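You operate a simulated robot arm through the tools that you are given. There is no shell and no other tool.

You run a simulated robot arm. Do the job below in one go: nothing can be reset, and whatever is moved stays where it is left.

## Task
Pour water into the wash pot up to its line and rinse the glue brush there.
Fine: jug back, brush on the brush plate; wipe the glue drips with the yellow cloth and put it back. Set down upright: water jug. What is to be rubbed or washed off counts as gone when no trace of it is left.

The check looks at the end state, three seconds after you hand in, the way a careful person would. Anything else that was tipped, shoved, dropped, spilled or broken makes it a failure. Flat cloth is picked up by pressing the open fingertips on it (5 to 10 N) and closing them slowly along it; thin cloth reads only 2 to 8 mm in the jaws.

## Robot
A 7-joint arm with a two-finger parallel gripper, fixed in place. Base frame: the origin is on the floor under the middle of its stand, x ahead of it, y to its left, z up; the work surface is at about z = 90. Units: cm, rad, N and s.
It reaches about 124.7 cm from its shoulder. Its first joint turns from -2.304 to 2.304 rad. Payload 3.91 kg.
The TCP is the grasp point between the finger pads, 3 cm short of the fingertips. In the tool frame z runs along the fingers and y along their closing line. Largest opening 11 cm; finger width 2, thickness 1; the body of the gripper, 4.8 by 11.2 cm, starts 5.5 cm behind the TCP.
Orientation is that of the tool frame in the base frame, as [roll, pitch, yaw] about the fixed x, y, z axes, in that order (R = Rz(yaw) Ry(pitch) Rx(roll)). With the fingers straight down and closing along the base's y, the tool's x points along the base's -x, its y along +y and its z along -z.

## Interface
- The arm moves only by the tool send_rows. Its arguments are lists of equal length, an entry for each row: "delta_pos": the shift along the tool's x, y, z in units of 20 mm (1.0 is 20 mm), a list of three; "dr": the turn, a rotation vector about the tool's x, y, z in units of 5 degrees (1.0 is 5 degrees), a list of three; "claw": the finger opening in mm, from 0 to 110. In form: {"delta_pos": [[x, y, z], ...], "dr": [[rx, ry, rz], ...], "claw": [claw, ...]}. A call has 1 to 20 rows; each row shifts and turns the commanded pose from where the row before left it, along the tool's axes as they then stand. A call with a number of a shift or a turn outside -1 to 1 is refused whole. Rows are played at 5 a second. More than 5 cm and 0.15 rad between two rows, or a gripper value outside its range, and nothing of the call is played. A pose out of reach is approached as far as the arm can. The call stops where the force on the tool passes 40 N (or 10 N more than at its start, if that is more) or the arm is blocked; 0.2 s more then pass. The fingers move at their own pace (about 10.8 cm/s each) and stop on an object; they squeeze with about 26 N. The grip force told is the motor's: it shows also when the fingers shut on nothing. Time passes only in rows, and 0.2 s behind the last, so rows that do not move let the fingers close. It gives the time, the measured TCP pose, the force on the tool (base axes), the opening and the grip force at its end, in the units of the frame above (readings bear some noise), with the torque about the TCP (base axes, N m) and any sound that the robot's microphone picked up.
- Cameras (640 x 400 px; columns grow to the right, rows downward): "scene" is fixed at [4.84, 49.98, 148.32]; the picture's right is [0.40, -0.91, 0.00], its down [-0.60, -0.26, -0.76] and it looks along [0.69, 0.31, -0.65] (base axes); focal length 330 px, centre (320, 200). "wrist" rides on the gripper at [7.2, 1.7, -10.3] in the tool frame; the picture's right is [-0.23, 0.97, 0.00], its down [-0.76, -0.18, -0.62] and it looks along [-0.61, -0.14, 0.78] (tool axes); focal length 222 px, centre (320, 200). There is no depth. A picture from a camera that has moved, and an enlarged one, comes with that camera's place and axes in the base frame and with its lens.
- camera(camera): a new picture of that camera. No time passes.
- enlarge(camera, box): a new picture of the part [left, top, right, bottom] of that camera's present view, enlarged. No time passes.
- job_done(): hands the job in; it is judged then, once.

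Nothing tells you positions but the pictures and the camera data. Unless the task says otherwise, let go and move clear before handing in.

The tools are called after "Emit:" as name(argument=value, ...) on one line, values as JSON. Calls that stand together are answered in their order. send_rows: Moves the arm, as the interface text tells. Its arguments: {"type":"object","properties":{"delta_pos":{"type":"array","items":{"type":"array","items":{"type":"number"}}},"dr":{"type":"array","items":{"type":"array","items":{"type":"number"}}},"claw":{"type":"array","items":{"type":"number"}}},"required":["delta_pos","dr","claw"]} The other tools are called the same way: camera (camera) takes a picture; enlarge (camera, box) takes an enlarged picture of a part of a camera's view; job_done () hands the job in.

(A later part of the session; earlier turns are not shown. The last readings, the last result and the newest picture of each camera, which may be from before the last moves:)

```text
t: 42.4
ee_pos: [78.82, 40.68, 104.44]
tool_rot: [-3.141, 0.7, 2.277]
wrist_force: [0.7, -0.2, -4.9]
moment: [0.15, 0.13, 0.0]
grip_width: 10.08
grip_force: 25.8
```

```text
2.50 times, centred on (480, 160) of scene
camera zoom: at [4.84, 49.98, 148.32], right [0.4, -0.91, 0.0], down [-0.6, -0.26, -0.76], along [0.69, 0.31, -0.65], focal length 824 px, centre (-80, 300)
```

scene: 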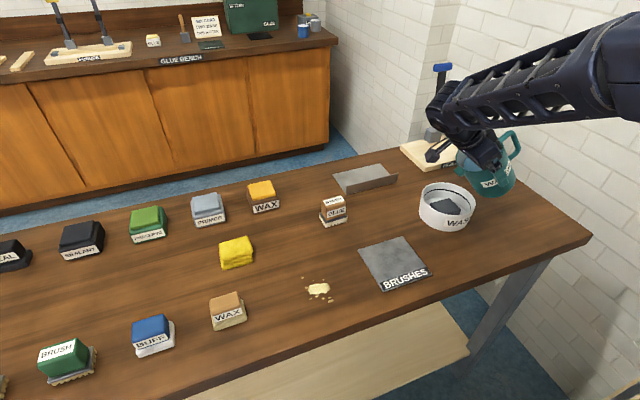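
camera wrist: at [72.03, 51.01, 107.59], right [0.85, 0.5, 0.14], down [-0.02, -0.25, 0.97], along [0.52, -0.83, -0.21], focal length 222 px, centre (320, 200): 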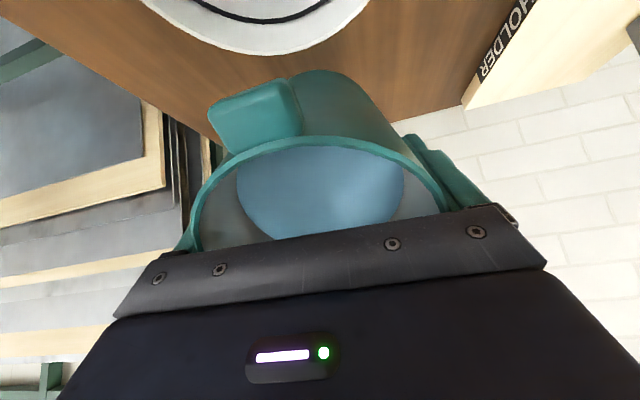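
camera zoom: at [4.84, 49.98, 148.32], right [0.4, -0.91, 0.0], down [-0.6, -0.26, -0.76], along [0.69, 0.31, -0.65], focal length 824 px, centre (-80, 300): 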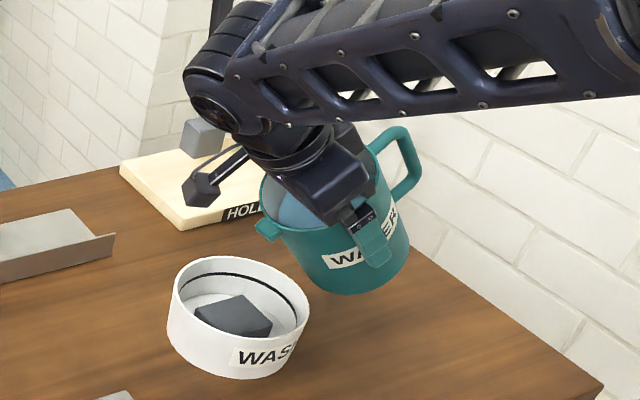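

The spout is right above the pot's middle and the pot stays visible. I'll tilt in small steps and watch the pot and weight.

Emit:
send_rows(delta_pos=[[0, 0, 0], [0, 0, 0], [0, 0, 0]], dr=[[0, -0.5, 0], [0, -0.5, 0], [0, 0, 0]], claw=[80, 80, 80])

Emit:
enlarge(camera="scene", box=[400, 80, 560, 240])

```text
t: 43.2
ee_pos: [78.62, 40.63, 104.52]
tool_rot: [-3.14, 0.788, 2.276]
wrist_force: [-0.1, 0.3, -5.1]
moment: [0.17, 0.15, 0.0]
grip_width: 10.07
grip_force: 25.7
```

```text
2.50 times, centred on (480, 160) of scene
camera zoom: at [4.84, 49.98, 148.32], right [0.4, -0.91, 0.0], down [-0.6, -0.26, -0.76], along [0.69, 0.31, -0.65], focal length 824 px, centre (-80, 300)
```

zoom: 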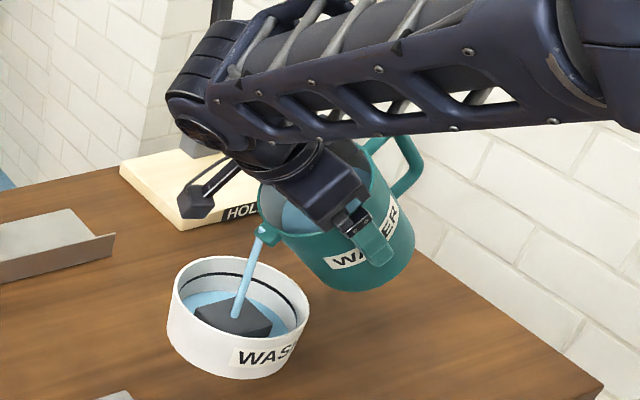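

Water is pouring into the pot. I'll hold for one row and check the level.

Emit:
send_rows(delta_pos=[[0, 0, 0]], dr=[[0, 0, 0]], claw=[80])

Emit:
enlarge(camera="scene", box=[410, 170, 490, 235])

```text
t: 43.6
ee_pos: [78.66, 40.67, 104.39]
tool_rot: [-3.139, 0.786, 2.277]
wrist_force: [0.4, -0.3, -5.6]
moment: [0.14, 0.13, 0.02]
grip_width: 10.09
grip_force: 26.3
```

```text
6.15 times, centred on (450, 202) of scene
camera zoom: at [4.84, 49.98, 148.32], right [0.4, -0.91, 0.0], down [-0.6, -0.26, -0.76], along [0.69, 0.31, -0.65], focal length 2028 px, centre (-480, 185)
```

zoom: 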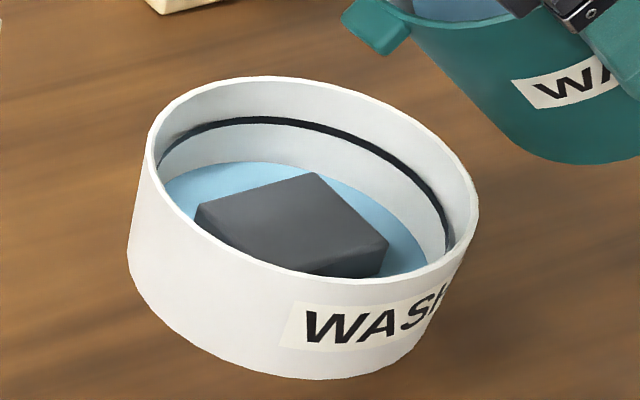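

The flow settled: the level rose roughly half a centimetre above the pot floor. I'll tilt further to 55° in small steps and recheck.

Emit:
send_rows(delta_pos=[[0, 0, 0], [0, 0, 0], [0, 0, 0], [0, 0, 0], [0, 0, 0]], dr=[[0, -0.5, 0], [0, -0.5, 0], [0, 0, 0], [0, 0, 0], [0, 0, 0]], claw=[80, 80, 80, 80, 80])

Emit:
enlarge(camera="scene", box=[410, 170, 490, 235])

```text
t: 44.8
ee_pos: [78.66, 40.54, 104.39]
tool_rot: [-3.139, 0.873, 2.277]
wrist_force: [-0.9, -0.2, -4.7]
moment: [0.12, 0.12, 0.01]
grip_width: 10.08
grip_force: 26.2
```

```text
6.15 times, centred on (450, 202) of scene
camera zoom: at [4.84, 49.98, 148.32], right [0.4, -0.91, 0.0], down [-0.6, -0.26, -0.76], along [0.69, 0.31, -0.65], focal length 2028 px, centre (-480, 185)
```

zoom: 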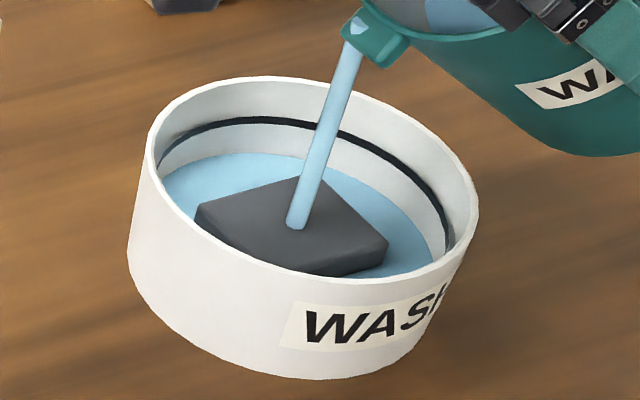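

Still flowing at 50°, and landing mid-pot. I'll let it run and watch.

Emit:
send_rows(delta_pos=[[0, 0, 0], [0, 0, 0], [0, 0, 0]], dr=[[0, 0, 0], [0, 0, 0], [0, 0, 0]], claw=[80, 80, 80])

Emit:
enlarge(camera="scene", box=[410, 170, 490, 235])

```text
t: 45.6
ee_pos: [78.63, 40.61, 104.44]
tool_rot: [-3.14, 0.873, 2.276]
wrist_force: [-1.0, 0.3, -5.3]
moment: [0.15, 0.12, 0.03]
grip_width: 10.08
grip_force: 25.7
```

```text
6.15 times, centred on (450, 202) of scene
camera zoom: at [4.84, 49.98, 148.32], right [0.4, -0.91, 0.0], down [-0.6, -0.26, -0.76], along [0.69, 0.31, -0.65], focal length 2028 px, centre (-480, 185)
```

zoom: 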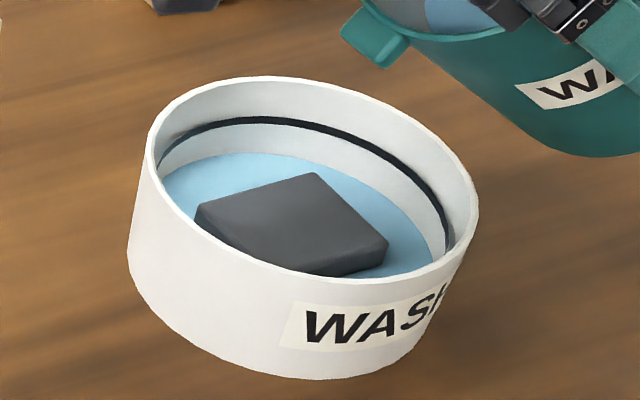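

Level is now roughly a third of the way to the line. I'll tilt to 55° and let it run out.

Emit:
send_rows(delta_pos=[[0, 0, 0], [0, 0, 0], [0, 0, 0], [0, 0, 0], [0, 0, 0], [0, 0, 0], [0, 0, 0]], dr=[[0, -0.5, 0], [0, -0.5, 0], [0, 0, 0], [0, 0, 0], [0, 0, 0], [0, 0, 0], [0, 0, 0]], claw=[80, 80, 80, 80, 80, 80, 80])

Emit:
enlarge(camera="scene", box=[410, 170, 490, 235])

```text
t: 47.2
ee_pos: [78.58, 40.6, 104.42]
tool_rot: [-3.137, 0.96, 2.279]
wrist_force: [0.8, 0.3, -5.4]
moment: [0.15, 0.11, -0.01]
grip_width: 10.08
grip_force: 25.8
```

```text
6.15 times, centred on (450, 202) of scene
camera zoom: at [4.84, 49.98, 148.32], right [0.4, -0.91, 0.0], down [-0.6, -0.26, -0.76], along [0.69, 0.31, -0.65], focal length 2028 px, centre (-480, 185)
```

zoom: 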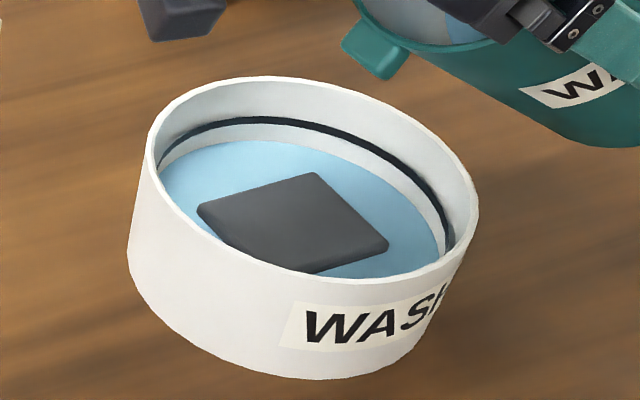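

The level keeps rising, about 1.2 cm below the line. I'll tilt to 60° and let it run.

Emit:
send_rows(delta_pos=[[0, 0, 0], [0, 0, 0], [0, 0, 0], [0, 0, 0], [0, 0, 0], [0, 0, 0], [0, 0, 0]], dr=[[0, -0.5, 0], [0, -0.5, 0], [0, 0, 0], [0, 0, 0], [0, 0, 0], [0, 0, 0], [0, 0, 0]], claw=[80, 80, 80, 80, 80, 80, 80])

Emit:
enlarge(camera="scene", box=[410, 170, 490, 235])

Emit:
camera(camera="wrist")

```text
t: 48.8
ee_pos: [78.76, 40.58, 104.4]
tool_rot: [-3.137, 1.049, 2.278]
wrist_force: [-0.6, 0.9, -3.6]
moment: [0.07, 0.09, -0.01]
grip_width: 10.07
grip_force: 26.3
```

```text
6.15 times, centred on (450, 202) of scene
camera zoom: at [4.84, 49.98, 148.32], right [0.4, -0.91, 0.0], down [-0.6, -0.26, -0.76], along [0.69, 0.31, -0.65], focal length 2028 px, centre (-480, 185)
```

zoom: 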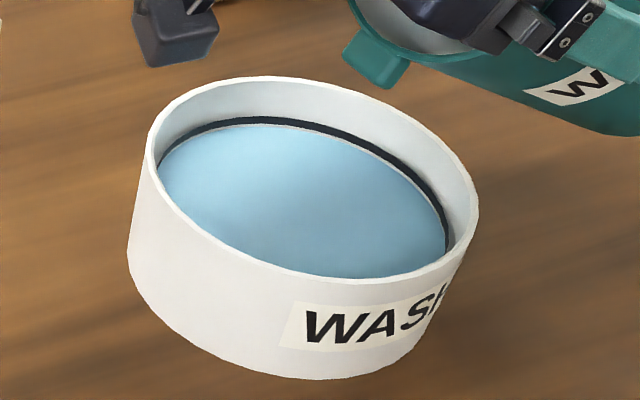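

```text
taken
camera wrist: at [71.7, 51.25, 103.26], right [0.82, 0.54, 0.2], down [-0.24, 0.01, 0.97], along [0.53, -0.84, 0.14], focal length 222 px, centre (320, 200)
```

wrist: 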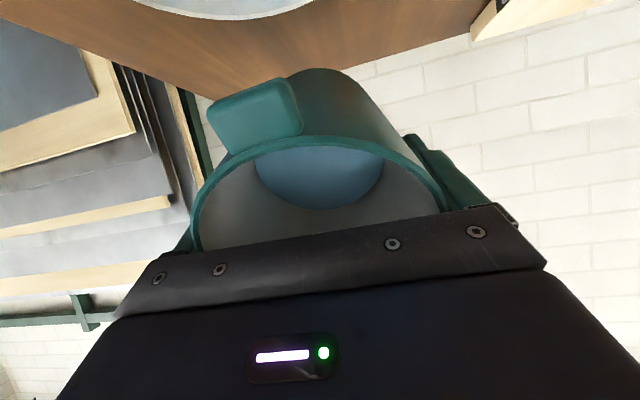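

The water nearly touches the line and the block is submerged. I'll zoom closely on the far wall to judge the gap.

Emit:
enlarge(camera="scene", box=[425, 180, 475, 212])

Emit:
enlarge(camera="scene", box=[428, 182, 448, 196])

```text
12.50 times, centred on (450, 196) of scene
camera zoom: at [4.84, 49.98, 148.32], right [0.4, -0.91, 0.0], down [-0.6, -0.26, -0.76], along [0.69, 0.31, -0.65], focal length 4120 px, centre (-1305, 250)
```

zoom: 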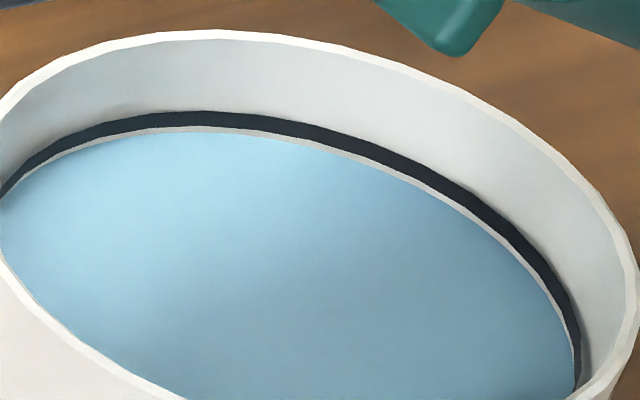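

```text
16.00 times, centred on (438, 189) of scene
camera zoom: at [4.84, 49.98, 148.32], right [0.4, -0.91, 0.0], down [-0.6, -0.26, -0.76], along [0.69, 0.31, -0.65], focal length 5273 px, centre (-1568, 376)
```

zoom: 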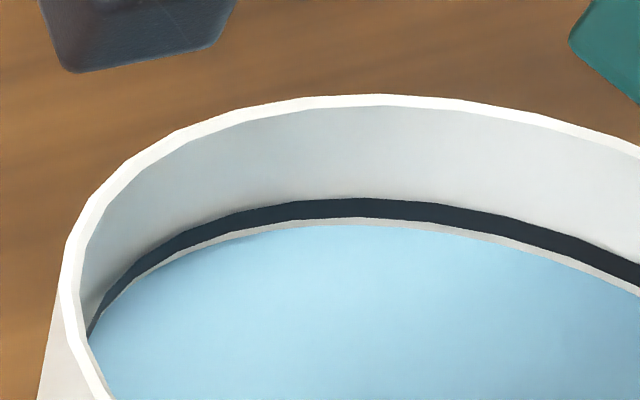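

The surface is about 2 mm under the line's lower edge. I'll add a small tilt of about 1.5° and let it drain.

Emit:
send_rows(delta_pos=[[0, 0, 0], [0, 0, 0], [0, 0, 0], [0, 0, 0], [0, 0, 0]], dr=[[0, -0.3, 0], [0, 0, 0], [0, 0, 0], [0, 0, 0], [0, 0, 0]], claw=[80, 80, 80, 80, 80])

Emit:
enlarge(camera="scene", box=[428, 182, 448, 196])

```text
t: 50.0
ee_pos: [78.78, 40.59, 104.4]
tool_rot: [-3.137, 1.075, 2.278]
wrist_force: [1.0, -0.4, -3.8]
moment: [0.09, 0.08, 0.01]
grip_width: 10.07
grip_force: 25.6
```

```text
16.00 times, centred on (438, 189) of scene
camera zoom: at [4.84, 49.98, 148.32], right [0.4, -0.91, 0.0], down [-0.6, -0.26, -0.76], along [0.69, 0.31, -0.65], focal length 5273 px, centre (-1568, 376)
```

zoom: 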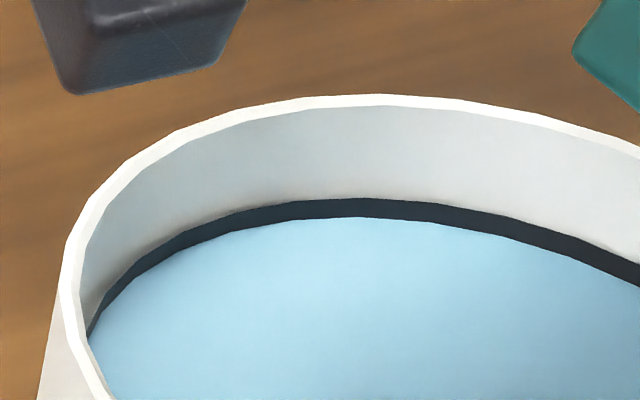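

The surface now reaches the line's lower edge. One more small tilt will bring it to the middle of the line.

Emit:
send_rows(delta_pos=[[0, 0, 0], [0, 0, 0], [0, 0, 0], [0, 0, 0], [0, 0, 0]], dr=[[0, -0.25, 0], [0, 0, 0], [0, 0, 0], [0, 0, 0], [0, 0, 0]], claw=[80, 80, 80, 80, 80])

Emit:
enlarge(camera="scene", box=[428, 182, 448, 196])

Emit:
enlarge(camera="scene", box=[400, 120, 560, 240])

```text
t: 51.2
ee_pos: [78.74, 40.52, 104.42]
tool_rot: [-3.137, 1.096, 2.279]
wrist_force: [0.3, 0.7, -1.8]
moment: [0.09, 0.09, -0.01]
grip_width: 10.07
grip_force: 26.4
```

```text
16.00 times, centred on (438, 189) of scene
camera zoom: at [4.84, 49.98, 148.32], right [0.4, -0.91, 0.0], down [-0.6, -0.26, -0.76], along [0.69, 0.31, -0.65], focal length 5273 px, centre (-1568, 376)
```

zoom: 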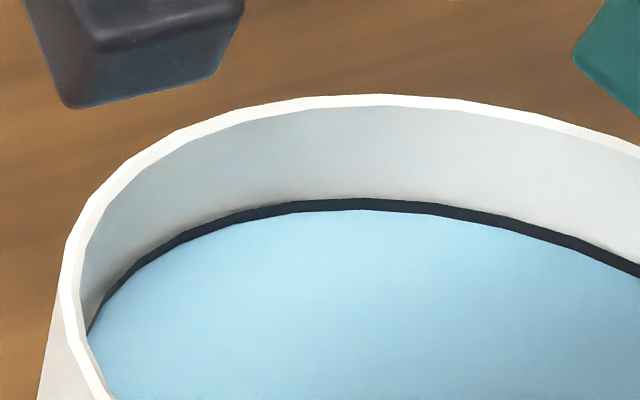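

```text
3.33 times, centred on (480, 180) of scene
camera zoom: at [4.84, 49.98, 148.32], right [0.4, -0.91, 0.0], down [-0.6, -0.26, -0.76], along [0.69, 0.31, -0.65], focal length 1099 px, centre (-213, 267)
```

zoom: 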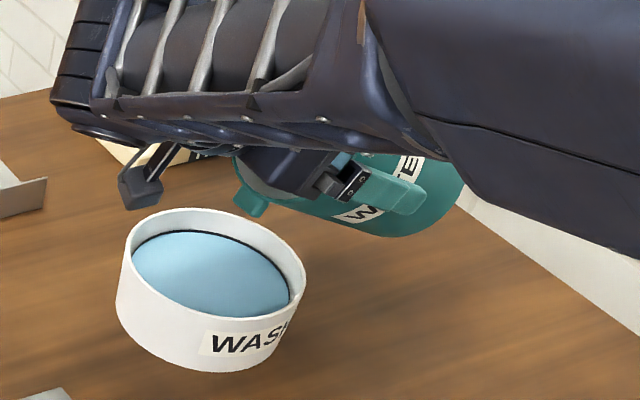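

Water stands at the middle of the line. I'll tip the jug back, reversing the same path, and raise it before it's upright.

Emit:
send_rows(delta_pos=[[0, 0, 0], [0, 0, 0], [0, 0, 0], [0, 0, 0], [0, 0, 0], [-0.38, 0, -0.45], [-0.38, 0, -0.45], [-0.38, 0, -0.45], [0, 0, 0], [0, 0, 0], [0, 0, 0], [0, 0, 0], [0, 0, 0], [0, 0, 0], [0, 0, 0], [0, 0, 0], [0, 0, 0]], dr=[[0, 0.91, 0], [0, 0.91, 0], [0, 0.91, 0], [0, 0.91, 0], [0, 0.91, 0], [0, 0, 0], [0, 0, 0], [0, 0, 0], [0, 1, 0], [0, 1, 0], [0, 1, 0], [0, 1, 0], [0, 1, 0], [0, 1, 0], [0, 1, 0], [0, 1, 0], [0, 0, 0]], claw=[80, 80, 80, 80, 80, 80, 80, 80, 80, 80, 80, 80, 80, 80, 80, 80, 80])

Emit:
camera(camera="scene")

Emit:
camera(camera="wrist")

```text
t: 54.8
ee_pos: [78.72, 40.69, 108.01]
tool_rot: [-3.14, 0.001, 2.274]
wrist_force: [-0.9, 0.4, -3.5]
moment: [0.0, 0.02, 0.0]
grip_width: 10.05
grip_force: 25.9
```

```text
taken
```

scene: 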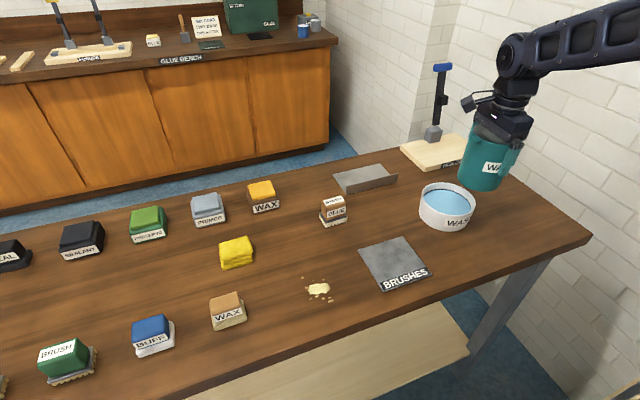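

```text
taken
camera wrist: at [75.18, 47.25, 118.26], right [0.89, 0.46, 0.0], down [0.36, -0.69, 0.62], along [0.28, -0.56, -0.78], focal length 222 px, centre (320, 200)
```

wrist: 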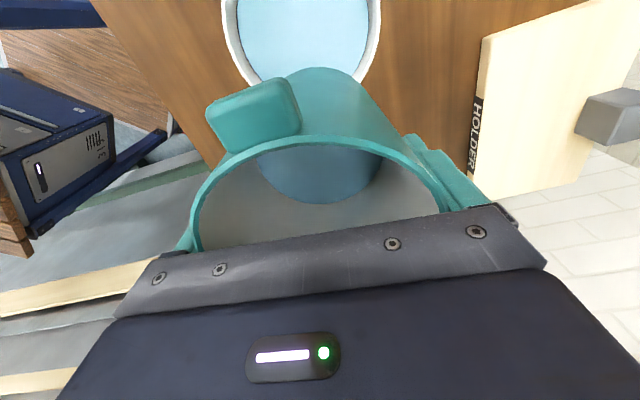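

The jug is upright again and about 350 g. I'll carry it back along the same path to above its place.

Emit:
send_rows(delta_pos=[[-0.26, -0.02, 0], [-0.66, -0.056, 0], [-0.66, -0.056, 0], [-0.66, -0.056, 0], [-0.66, -0.056, 0], [-0.66, -0.056, 0], [-0.66, -0.056, 0], [-0.66, -0.056, 0], [-0.66, -0.056, 0], [-0.66, -0.056, 0], [-0.4, -0.035, 0], [0, 0, 0.6], [0, 0, 0.7], [0, 0, 0.7], [0, 0, 0.7], [0, 0, 0.6], [0, 0, 0.5], [0, 0, 0.5], [0, 0, 0]], dr=[[0, 0, 0], [0, 0, 0], [0, 0, 0], [0, 0, 0], [0, 0, 0], [0, 0, 0], [0, 0, 0], [0, 0, 0], [0, 0, 0], [0, 0, 0], [0, 0, 0], [0, 0, 0], [0, 0, 0], [0, 0, 0], [0, 0, 0], [0, 0, 0], [0, 0, 0], [0, 0, 0], [0, 0, 0]], claw=[80, 80, 80, 80, 80, 80, 80, 80, 80, 80, 80, 80, 80, 80, 80, 80, 80, 80, 80])

Emit:
enlarge(camera="scene", box=[470, 100, 590, 230])

```text
t: 58.8
ee_pos: [86.36, 29.8, 99.37]
tool_rot: [-3.14, 0.003, 2.274]
wrist_force: [0.9, -0.2, -4.0]
moment: [0.07, 0.05, 0.03]
grip_width: 10.08
grip_force: 25.9
```

```text
3.08 times, centred on (530, 165) of scene
camera zoom: at [4.84, 49.98, 148.32], right [0.4, -0.91, 0.0], down [-0.6, -0.26, -0.76], along [0.69, 0.31, -0.65], focal length 1014 px, centre (-326, 308)
```

zoom: 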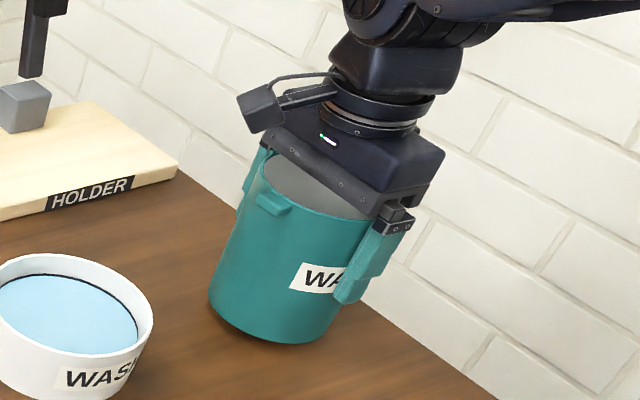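

About 1.4 cm left to set down. I'll lower in small steps and watch the force.

Emit:
send_rows(delta_pos=[[0, 0, 0.3], [0, 0, 0.2], [0, 0, 0.1], [0, 0, 0]], dr=[[0, 0, 0], [0, 0, 0], [0, 0, 0], [0, 0, 0]], claw=[80, 80, 80, 80])

Emit:
send_rows(delta_pos=[[0, 0, 0.05], [0, 0, 0.05], [0, 0, 0]], dr=[[0, 0, 0], [0, 0, 0], [0, 0, 0]], claw=[80, 80, 80])

```text
t: 59.8
ee_pos: [86.38, 29.68, 98.17]
tool_rot: [-3.141, 0.001, 2.275]
wrist_force: [0.4, -0.2, -3.1]
moment: [0.04, 0.03, 0.0]
grip_width: 10.07
grip_force: 26.1
```

```text
t: 60.6
ee_pos: [86.37, 29.75, 98.14]
tool_rot: [3.141, 0.001, 2.274]
wrist_force: [-2.4, 0.2, 11.6]
moment: [-0.43, -0.26, -0.06]
grip_width: 10.08
grip_force: 25.7
```

The jug is touching the table. I'll relieve the pressure and open.

Emit:
send_rows(delta_pos=[[0, 0, -0.04], [0, 0, 0], [0, 0, 0], [0, 0, 0], [0, 0, 0], [0, 0, 0]], dr=[[0, 0, 0], [0, 0, 0], [0, 0, 0], [0, 0, 0], [0, 0, 0], [0, 0, 0]], claw=[80, 80, 102, 106, 110, 110])

Emit:
enlarge(camera="scene", box=[470, 100, 590, 230])

```text
t: 62.0
ee_pos: [86.36, 29.84, 98.22]
tool_rot: [-3.14, 0.002, 2.274]
wrist_force: [0.6, 0.0, -1.3]
moment: [-0.01, 0.01, -0.01]
grip_width: 11.01
grip_force: 0.0
```

```text
3.08 times, centred on (530, 165) of scene
camera zoom: at [4.84, 49.98, 148.32], right [0.4, -0.91, 0.0], down [-0.6, -0.26, -0.76], along [0.69, 0.31, -0.65], focal length 1014 px, centre (-326, 308)
```

zoom: 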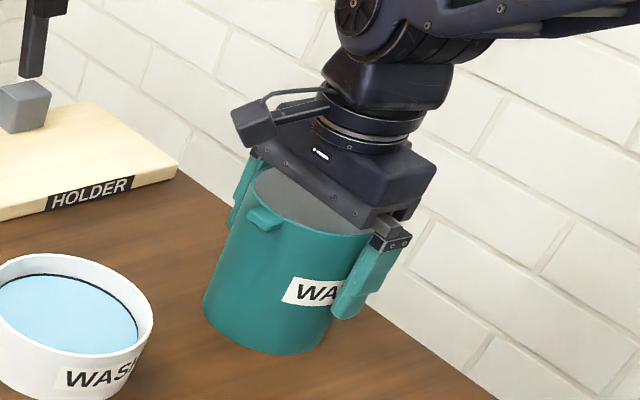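

Released. I'll rise straight up clear of the jug and look.

Emit:
send_rows(delta_pos=[[0, 0, -0.3], [0, 0, -0.5], [0, 0, -0.8], [0, 0, -1], [0, 0, -1], [0, 0, -1], [0, 0, -1], [0, 0, -1], [0, 0, -1], [0, 0, -1]], dr=[[0, 0, 0], [0, 0, 0], [0, 0, 0], [0, 0, 0], [0, 0, 0], [0, 0, 0], [0, 0, 0], [0, 0, 0], [0, 0, 0], [0, 0, 0]], claw=[110, 110, 110, 110, 110, 110, 110, 110, 110, 110])

Emit:
camera(camera="scene")

Emit:
enlarge(camera="scene", box=[480, 140, 570, 225])

```text
t: 64.2
ee_pos: [86.5, 29.84, 115.24]
tool_rot: [-3.141, 0.002, 2.275]
wrist_force: [0.5, -0.5, 0.1]
moment: [-0.01, -0.02, 0.01]
grip_width: 11.01
grip_force: 0.1
```

```text
taken
```

scene: 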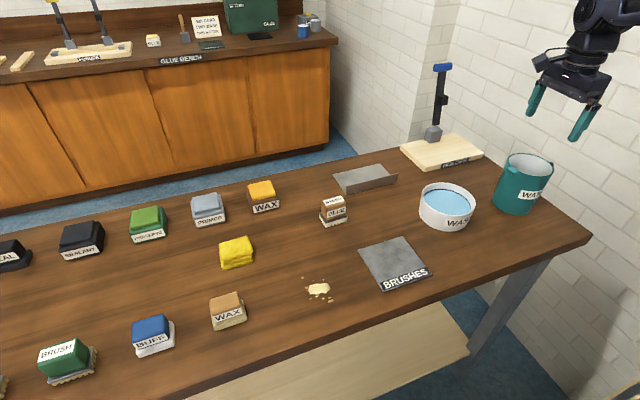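

```text
4.71 times, centred on (525, 182) of scene
camera zoom: at [4.84, 49.98, 148.32], right [0.4, -0.91, 0.0], down [-0.6, -0.26, -0.76], along [0.69, 0.31, -0.65], focal length 1551 px, centre (-645, 282)
```

zoom: 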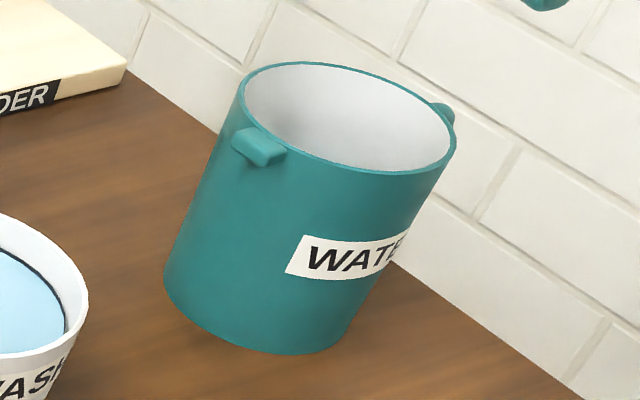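

The jug is back in place, upright, and the pot is filled to its line. Next is the glue brush (about 62, 71.5); I'll move above it aligned with its long side.

Emit:
send_rows(delta_pos=[[0, 0, 0], [0, 0, 0], [0.957, 0.318, -0.058], [0.957, 0.318, -0.058], [0.957, 0.318, -0.058], [0.957, 0.318, -0.058], [0.957, 0.318, -0.058], [0.957, 0.318, -0.058], [0.957, 0.318, -0.058], [0.957, 0.318, -0.058], [0.957, 0.318, -0.058], [0.957, 0.318, -0.058], [0.957, 0.318, -0.058], [0.957, 0.318, -0.058]], dr=[[0, 0, -0.86], [0, 0, -0.86], [0, 0, 0], [0, 0, 0], [0, 0, 0], [0, 0, 0], [0, 0, 0], [0, 0, 0], [0, 0, 0], [0, 0, 0], [0, 0, 0], [0, 0, 0], [0, 0, 0], [0, 0, 0]], claw=[110, 110, 110, 110, 110, 110, 110, 110, 110, 110, 110, 110, 110, 110])

Emit:
send_rows(delta_pos=[[0.957, 0.318, -0.058], [0.957, 0.318, -0.058], [0.957, 0.318, -0.058], [0.957, 0.318, -0.058], [0.957, 0.318, -0.058], [0.957, 0.318, -0.058], [0.957, 0.318, -0.058], [0.957, 0.318, -0.058], [0.957, 0.318, -0.058], [0.957, 0.318, -0.058], [0.957, 0.318, -0.058], [0.957, 0.318, -0.058]], dr=[[0, 0, 0], [0, 0, 0], [0, 0, 0], [0, 0, 0], [0, 0, 0], [0, 0, 0], [0, 0, 0], [0, 0, 0], [0, 0, 0], [0, 0, 0], [0, 0, 0], [0, 0, 0]], claw=[110, 110, 110, 110, 110, 110, 110, 110, 110, 110, 110, 110])

Emit:
camera(camera="wrist")

Emit:
camera(camera="scene")

```text
t: 67.2
ee_pos: [74.18, 50.55, 116.91]
tool_rot: [-3.141, 0.001, 2.424]
wrist_force: [0.0, -0.1, 0.2]
moment: [-0.01, 0.02, -0.01]
grip_width: 11.01
grip_force: 0.0
```

```text
t: 69.8
ee_pos: [61.99, 71.6, 117.91]
tool_rot: [-3.14, 0.002, 2.424]
wrist_force: [-0.2, -0.6, 0.5]
moment: [0.06, 0.0, 0.01]
grip_width: 11.0
grip_force: 0.0
```

```text
taken
camera wrist: at [57.5, 77.64, 128.33], right [0.81, 0.58, 0.0], down [0.46, -0.63, 0.62], along [0.36, -0.51, -0.78], focal length 222 px, centre (320, 200)
```

wrist: 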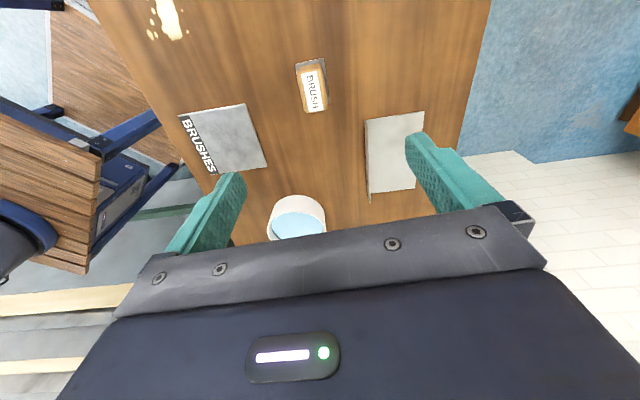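

```text
taken
```

scene: 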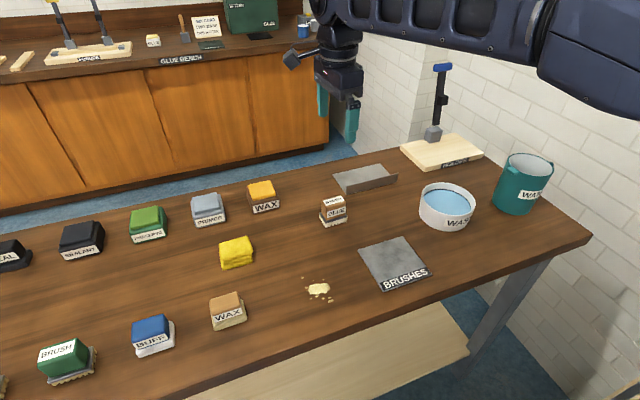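

Emit:
enlarge(camera="wrist", box=[270, 40, 360, 130])

Emit:
enlarge(camera="scene", box=[310, 188, 360, 233])

Emit:
enlarge(camera="wrist", box=[130, 0, 340, 180])

```text
4.44 times, centred on (315, 85) of wrist
camera zoom: at [57.5, 77.64, 128.33], right [0.81, 0.58, 0.0], down [0.46, -0.63, 0.62], along [0.36, -0.51, -0.78], focal length 987 px, centre (342, 711)
```

zoom: 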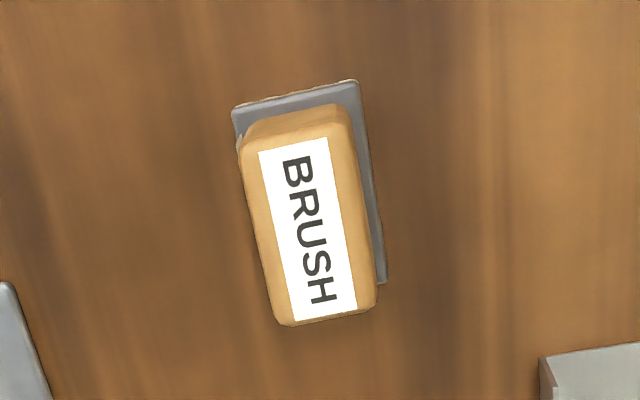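

```text
8.89 times, centred on (335, 210) of scene
camera zoom: at [4.84, 49.98, 148.32], right [0.4, -0.91, 0.0], down [-0.6, -0.26, -0.76], along [0.69, 0.31, -0.65], focal length 2930 px, centre (187, 107)
```

zoom: 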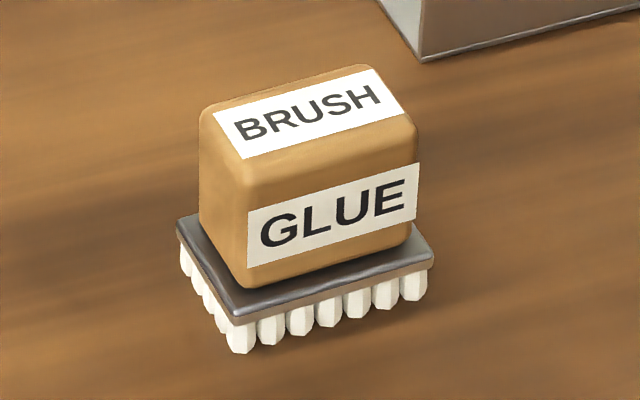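

```text
2.22 times, centred on (235, 90) of wrist
camera zoom: at [57.5, 77.64, 128.33], right [0.81, 0.58, 0.0], down [0.46, -0.63, 0.62], along [0.36, -0.51, -0.78], focal length 494 px, centre (509, 444)
```

zoom: 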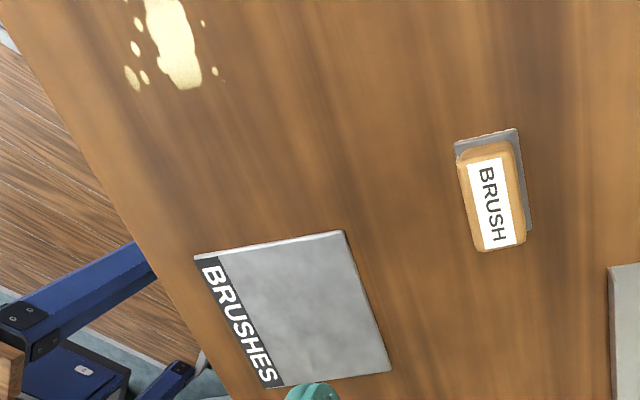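

The brush is about 5.5 × 3.2 cm in its wooden part, centred near (61.15, 71.3), top about z 96, with the grip edge above its metal plate. I'll align and descend to just above it.

Emit:
send_rows(delta_pos=[[0.218, -0.389, 0], [0, 0, 0.9], [0, 0, 0.9], [0, 0, 0.9], [0, 0, 0.9], [0, 0, 0.9], [0, 0, 0.9], [0, 0, 0.9], [0, 0, 0.9], [0, 0, 0.9], [0, 0, 0]], dr=[[0, 0, 0.46], [0, 0, 0], [0, 0, 0], [0, 0, 0], [0, 0, 0], [0, 0, 0], [0, 0, 0], [0, 0, 0], [0, 0, 0], [0, 0, 0], [0, 0, 0]], claw=[100, 90, 80, 70, 70, 70, 70, 70, 70, 70, 70])

Emit:
camera(camera="wrist")

Emit:
enlarge(camera="scene", box=[290, 130, 390, 240])

```text
t: 72.2
ee_pos: [60.8, 71.13, 101.77]
tool_rot: [-3.14, 0.003, 2.384]
wrist_force: [0.5, -0.5, 0.2]
moment: [0.03, -0.01, 0.02]
grip_width: 6.99
grip_force: 0.1
```

```text
taken
camera wrist: at [56.69, 77.35, 112.05], right [0.83, 0.55, 0.0], down [0.43, -0.65, 0.62], along [0.34, -0.52, -0.78], focal length 222 px, centre (320, 200)
```

wrist: 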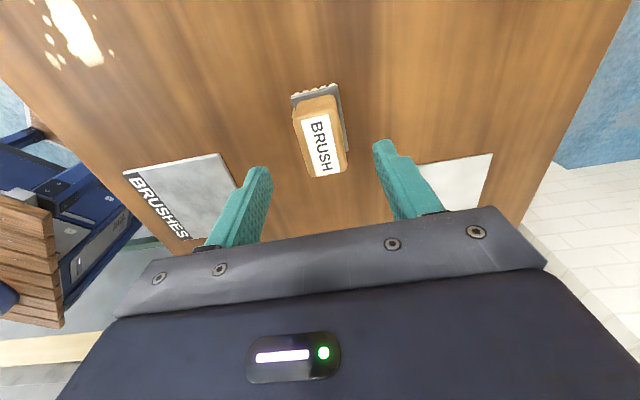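

```text
3.64 times, centred on (340, 185) of scene
camera zoom: at [4.84, 49.98, 148.32], right [0.4, -0.91, 0.0], down [-0.6, -0.26, -0.76], along [0.69, 0.31, -0.65], focal length 1198 px, centre (247, 254)
```

zoom: 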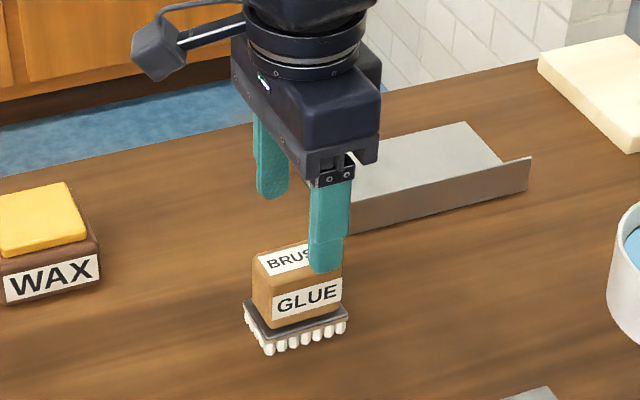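

Emit:
enlarge(camera="wrist", box=[240, 70, 400, 230])

```text
2.50 times, centred on (320, 150) of wrist
camera zoom: at [56.69, 77.35, 112.05], right [0.83, 0.55, 0.0], down [0.43, -0.65, 0.62], along [0.34, -0.52, -0.78], focal length 555 px, centre (320, 325)
```

zoom: 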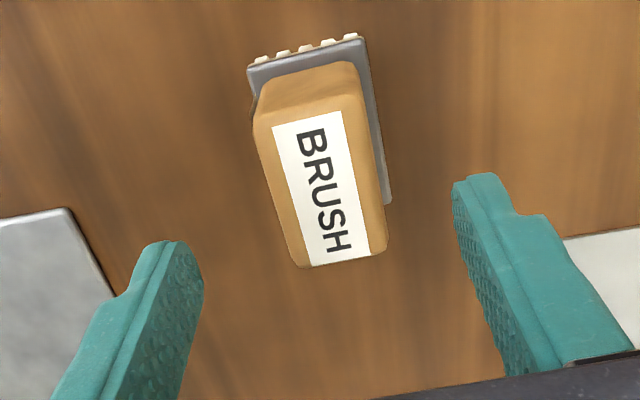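

Aligned within 2 mm and 1°. I'll descend to the grip height above the plate and close.

Emit:
send_rows(delta_pos=[[-0.1, 0.04, 0.6], [0, 0, 0.6], [0, 0, 0.6], [0, 0, 0.6], [0, 0, 0.6], [0, 0, 0.1], [0, 0, 0]], dr=[[0, 0, 0], [0, 0, 0], [0, 0, 0], [0, 0, 0], [0, 0, 0], [0, 0, 0], [0, 0, 0]], claw=[70, 70, 70, 70, 70, 70, 70])

Emit:
enlarge(camera="scene", box=[290, 150, 390, 240])

Emit:
enlarge(camera="wrist", box=[200, 70, 440, 250])

```text
t: 73.8
ee_pos: [61.29, 71.09, 95.82]
tool_rot: [-3.138, 0.001, 2.383]
wrist_force: [-0.1, -0.3, -0.7]
moment: [0.0, 0.01, 0.01]
grip_width: 7.0
grip_force: 0.0
```

```text
4.44 times, centred on (340, 195) of scene
camera zoom: at [4.84, 49.98, 148.32], right [0.4, -0.91, 0.0], down [-0.6, -0.26, -0.76], along [0.69, 0.31, -0.65], focal length 1465 px, centre (231, 222)
```

zoom: 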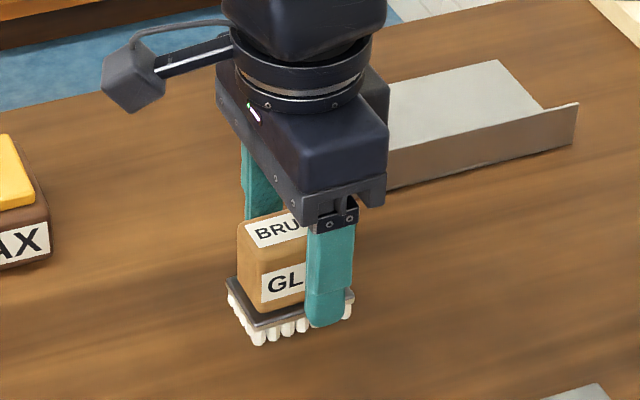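

```text
2.22 times, centred on (320, 160) of wrist
camera zoom: at [57.0, 77.28, 105.98], right [0.83, 0.55, 0.0], down [0.43, -0.65, 0.62], along [0.34, -0.52, -0.78], focal length 494 px, centre (320, 289)
```

zoom: 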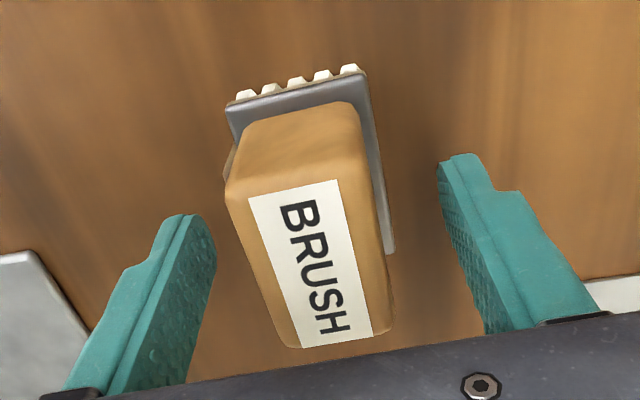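

Good position. Closing on the wooden body now.

Emit:
send_rows(delta_pos=[[0, 0, 0], [0, 0, 0], [0, 0, 0], [0, 0, 0], [0, 0, 0], [0, 0, 0], [0, 0, 0], [0, 0, 0]], dr=[[0, 0, 0], [0, 0, 0], [0, 0, 0], [0, 0, 0], [0, 0, 0], [0, 0, 0], [0, 0, 0], [0, 0, 0]], claw=[60, 52, 45, 40, 35, 30, 25, 20])

Emit:
enlarge(camera="wrist", box=[200, 70, 440, 250])

```text
t: 75.6
ee_pos: [61.21, 71.1, 95.79]
tool_rot: [-3.139, 0.002, 2.385]
wrist_force: [0.4, -0.7, 1.0]
moment: [0.05, -0.02, -0.03]
grip_width: 3.36
grip_force: 26.2
```

```text
2.22 times, centred on (320, 160) of wrist
camera zoom: at [57.0, 77.28, 106.0], right [0.83, 0.55, 0.0], down [0.43, -0.65, 0.62], along [0.34, -0.52, -0.78], focal length 494 px, centre (320, 289)
```

zoom: 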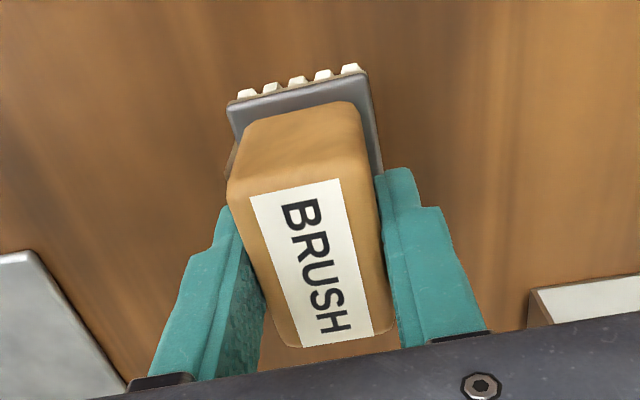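

Gripped (3.36 cm). I'll lift and carry the brush to above the pot.

Emit:
send_rows(delta_pos=[[0, 0, -0.4], [0, 0, -0.7], [0, 0, -1], [0, 0, -1], [0, 0, -1], [0, 0, -1], [0, 0, -1], [0, 0, -1], [0, 0, -1], [0, 0, 0]], dr=[[0, 0, 0], [0, 0, 0], [0, 0, 0], [0, 0, 0], [0, 0, 0], [0, 0, 0], [0, 0, 0], [0, 0, 0], [0, 0, 0], [0, 0, 0]], claw=[20, 20, 20, 20, 20, 20, 20, 20, 20, 20])

Emit:
enlarge(camera="scene", box=[290, 120, 390, 240])

Emit:
send_rows(delta_pos=[[-0.893, -0.316, 0], [-0.893, -0.316, 0], [-0.893, -0.316, 0], [-0.893, -0.316, 0], [-0.893, -0.316, 0], [-0.893, -0.316, 0], [-0.893, -0.316, 0], [-0.893, -0.316, 0], [-0.893, -0.316, 0], [-0.893, -0.316, 0], [-0.893, -0.316, 0], [-0.893, -0.316, 0], [-0.893, -0.316, 0], [-0.893, -0.316, 0], [-0.893, -0.316, 0], [0, 0, 0]], dr=[[0, 0, 0], [0, 0, 0], [0, 0, 0], [0, 0, 0], [0, 0, 0], [0, 0, 0], [0, 0, 0], [0, 0, 0], [0, 0, 0], [0, 0, 0], [0, 0, 0], [0, 0, 0], [0, 0, 0], [0, 0, 0], [0, 0, 0], [0, 0, 0]], claw=[20, 20, 20, 20, 20, 20, 20, 20, 20, 20, 20, 20, 20, 20, 20, 20])

Emit:
camera(camera="wrist")

Emit:
camera(camera="scene")

```text
t: 77.8
ee_pos: [61.12, 71.08, 111.88]
tool_rot: [-3.14, 0.002, 2.384]
wrist_force: [0.2, -0.2, -1.3]
moment: [0.01, -0.02, 0.02]
grip_width: 3.35
grip_force: 25.8
```

```text
3.33 times, centred on (340, 180) of scene
camera zoom: at [4.84, 49.98, 148.32], right [0.4, -0.91, 0.0], down [-0.6, -0.26, -0.76], along [0.69, 0.31, -0.65], focal length 1099 px, centre (253, 267)
```

zoom: 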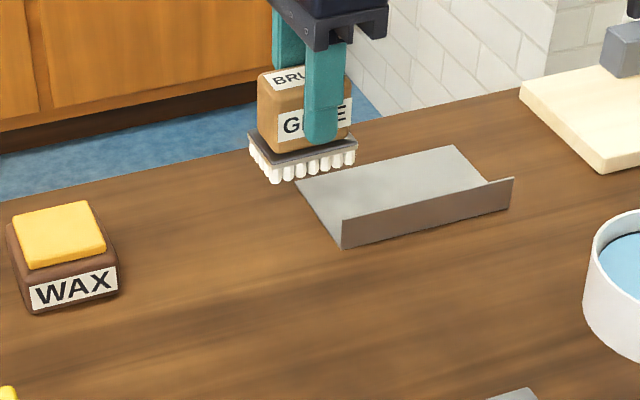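

```text
t: 81.2
ee_pos: [74.16, 45.85, 111.82]
tool_rot: [-3.14, 0.001, 2.384]
wrist_force: [0.3, 0.2, -0.9]
moment: [-0.01, -0.01, 0.01]
grip_width: 3.35
grip_force: 25.7
```

```text
taken
camera wrist: at [69.99, 52.04, 122.14], right [0.83, 0.55, 0.0], down [0.43, -0.65, 0.62], along [0.34, -0.52, -0.78], focal length 222 px, centre (320, 200)
```

wrist: 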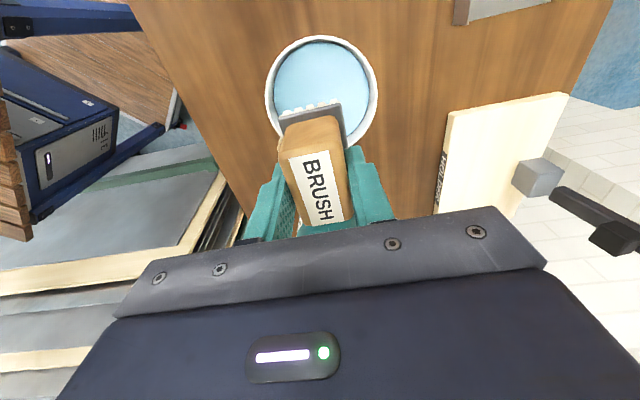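

```text
taken
```

scene: 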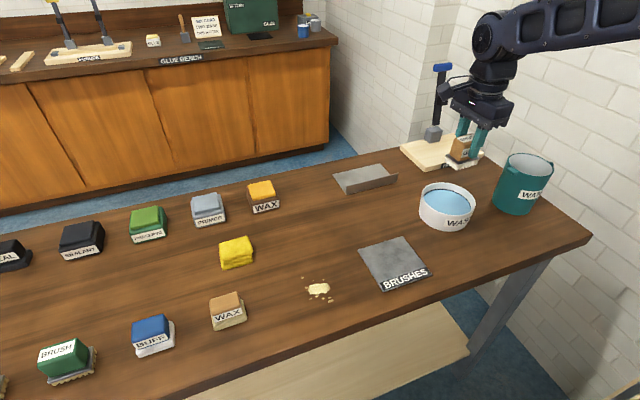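

The brush is centred over the pot. I'll lower until the bristles are just above the water.

Emit:
send_rows(delta_pos=[[0.12, 0.05, 0.8], [0, 0, 0.8], [0, 0, 0.8], [0, 0, 0.8], [0, 0, 0.8], [0, 0, 0.8], [0, 0, 0.6], [0, 0, 0.2], [0, 0, 0]], dr=[[0, 0, 0], [0, 0, 0], [0, 0, 0], [0, 0, 0], [0, 0, 0], [0, 0, 0], [0, 0, 0], [0, 0, 0], [0, 0, 0]], claw=[20, 20, 20, 20, 20, 20, 20, 20, 20])

Emit:
enlarge(camera="scene", box=[400, 120, 500, 240])

Emit:
camera(camera="wrist")

```text
t: 83.2
ee_pos: [74.22, 46.08, 100.85]
tool_rot: [-3.14, 0.001, 2.383]
wrist_force: [0.1, 0.1, 0.1]
moment: [0.0, -0.02, 0.02]
grip_width: 3.35
grip_force: 25.8
```

```text
3.33 times, centred on (450, 180) of scene
camera zoom: at [4.84, 49.98, 148.32], right [0.4, -0.91, 0.0], down [-0.6, -0.26, -0.76], along [0.69, 0.31, -0.65], focal length 1099 px, centre (-113, 267)
```

zoom: 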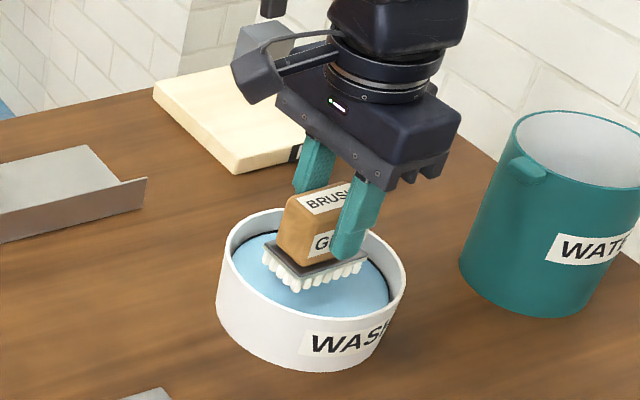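

```text
taken
camera wrist: at [70.0, 52.27, 111.0], right [0.83, 0.55, 0.0], down [0.43, -0.65, 0.62], along [0.34, -0.52, -0.78], focal length 222 px, centre (320, 200)
```

wrist: 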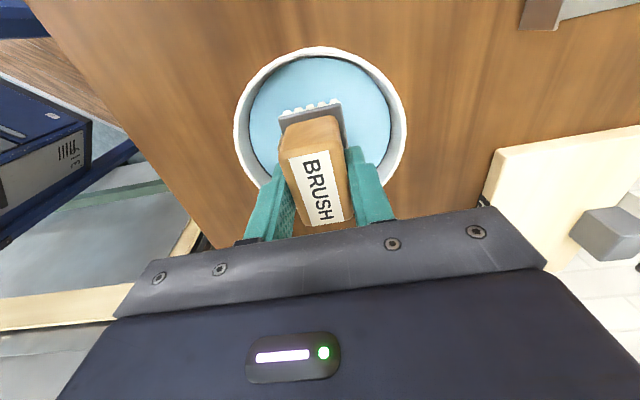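

Everything lines up. I'll dip gently and watch the force for contact with the block.

Emit:
send_rows(delta_pos=[[0, 0, 0.2], [0, 0, 0.2], [0, 0, 0.2], [0, 0, 0.2], [0, 0, 0]], dr=[[0, 0, 0], [0, 0, 0], [0, 0, 0], [0, 0, 0], [0, 0, 0]], claw=[20, 20, 20, 20, 20])

Emit:
enlarge(camera="scene", box=[410, 150, 490, 235])

```text
t: 84.4
ee_pos: [74.15, 46.16, 99.2]
tool_rot: [-3.139, 0.003, 2.384]
wrist_force: [-0.4, 0.9, -0.7]
moment: [0.03, 0.0, 0.0]
grip_width: 3.35
grip_force: 25.7
```

```text
4.71 times, centred on (450, 192) of scene
camera zoom: at [4.84, 49.98, 148.32], right [0.4, -0.91, 0.0], down [-0.6, -0.26, -0.76], along [0.69, 0.31, -0.65], focal length 1551 px, centre (-292, 235)
```

zoom: 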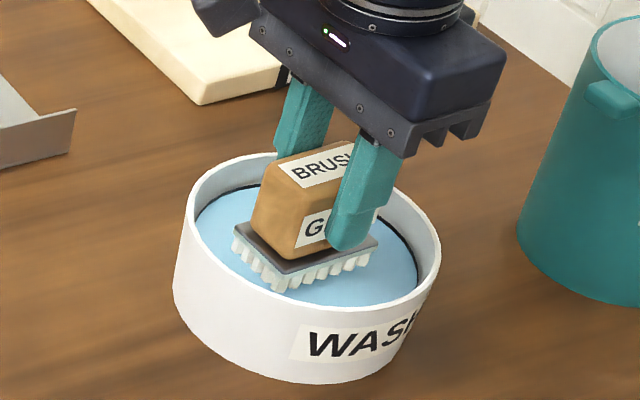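

Bristles are half in the water. I'll go a bit deeper in small steps.

Emit:
send_rows(delta_pos=[[0, 0, 0.1], [0, 0, 0.1], [0, 0, 0]], dr=[[0, 0, 0], [0, 0, 0], [0, 0, 0]], claw=[20, 20, 20])

Emit:
send_rows(delta_pos=[[0, 0, 0.1], [0, 0, 0]], dr=[[0, 0, 0], [0, 0, 0]], claw=[20, 20])

Emit:
enlarge(camera="scene", box=[410, 150, 490, 235])

```text
t: 85.2
ee_pos: [74.24, 46.0, 98.68]
tool_rot: [-3.142, 0.0, 2.383]
wrist_force: [0.4, 0.3, -0.3]
moment: [0.01, 0.01, 0.02]
grip_width: 3.37
grip_force: 26.1
```

```text
t: 85.8
ee_pos: [74.17, 46.02, 98.62]
tool_rot: [-3.142, 0.001, 2.385]
wrist_force: [0.5, -2.2, 17.8]
moment: [-0.03, 0.1, 0.05]
grip_width: 3.32
grip_force: 26.0
```

```text
4.71 times, centred on (450, 192) of scene
camera zoom: at [4.84, 49.98, 148.32], right [0.4, -0.91, 0.0], down [-0.6, -0.26, -0.76], along [0.69, 0.31, -0.65], focal length 1551 px, centre (-292, 235)
```

zoom: 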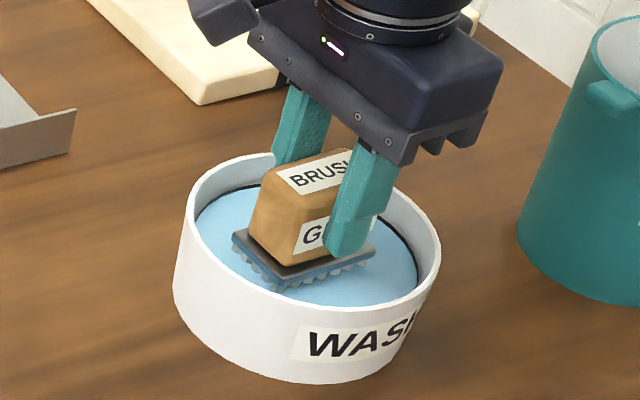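

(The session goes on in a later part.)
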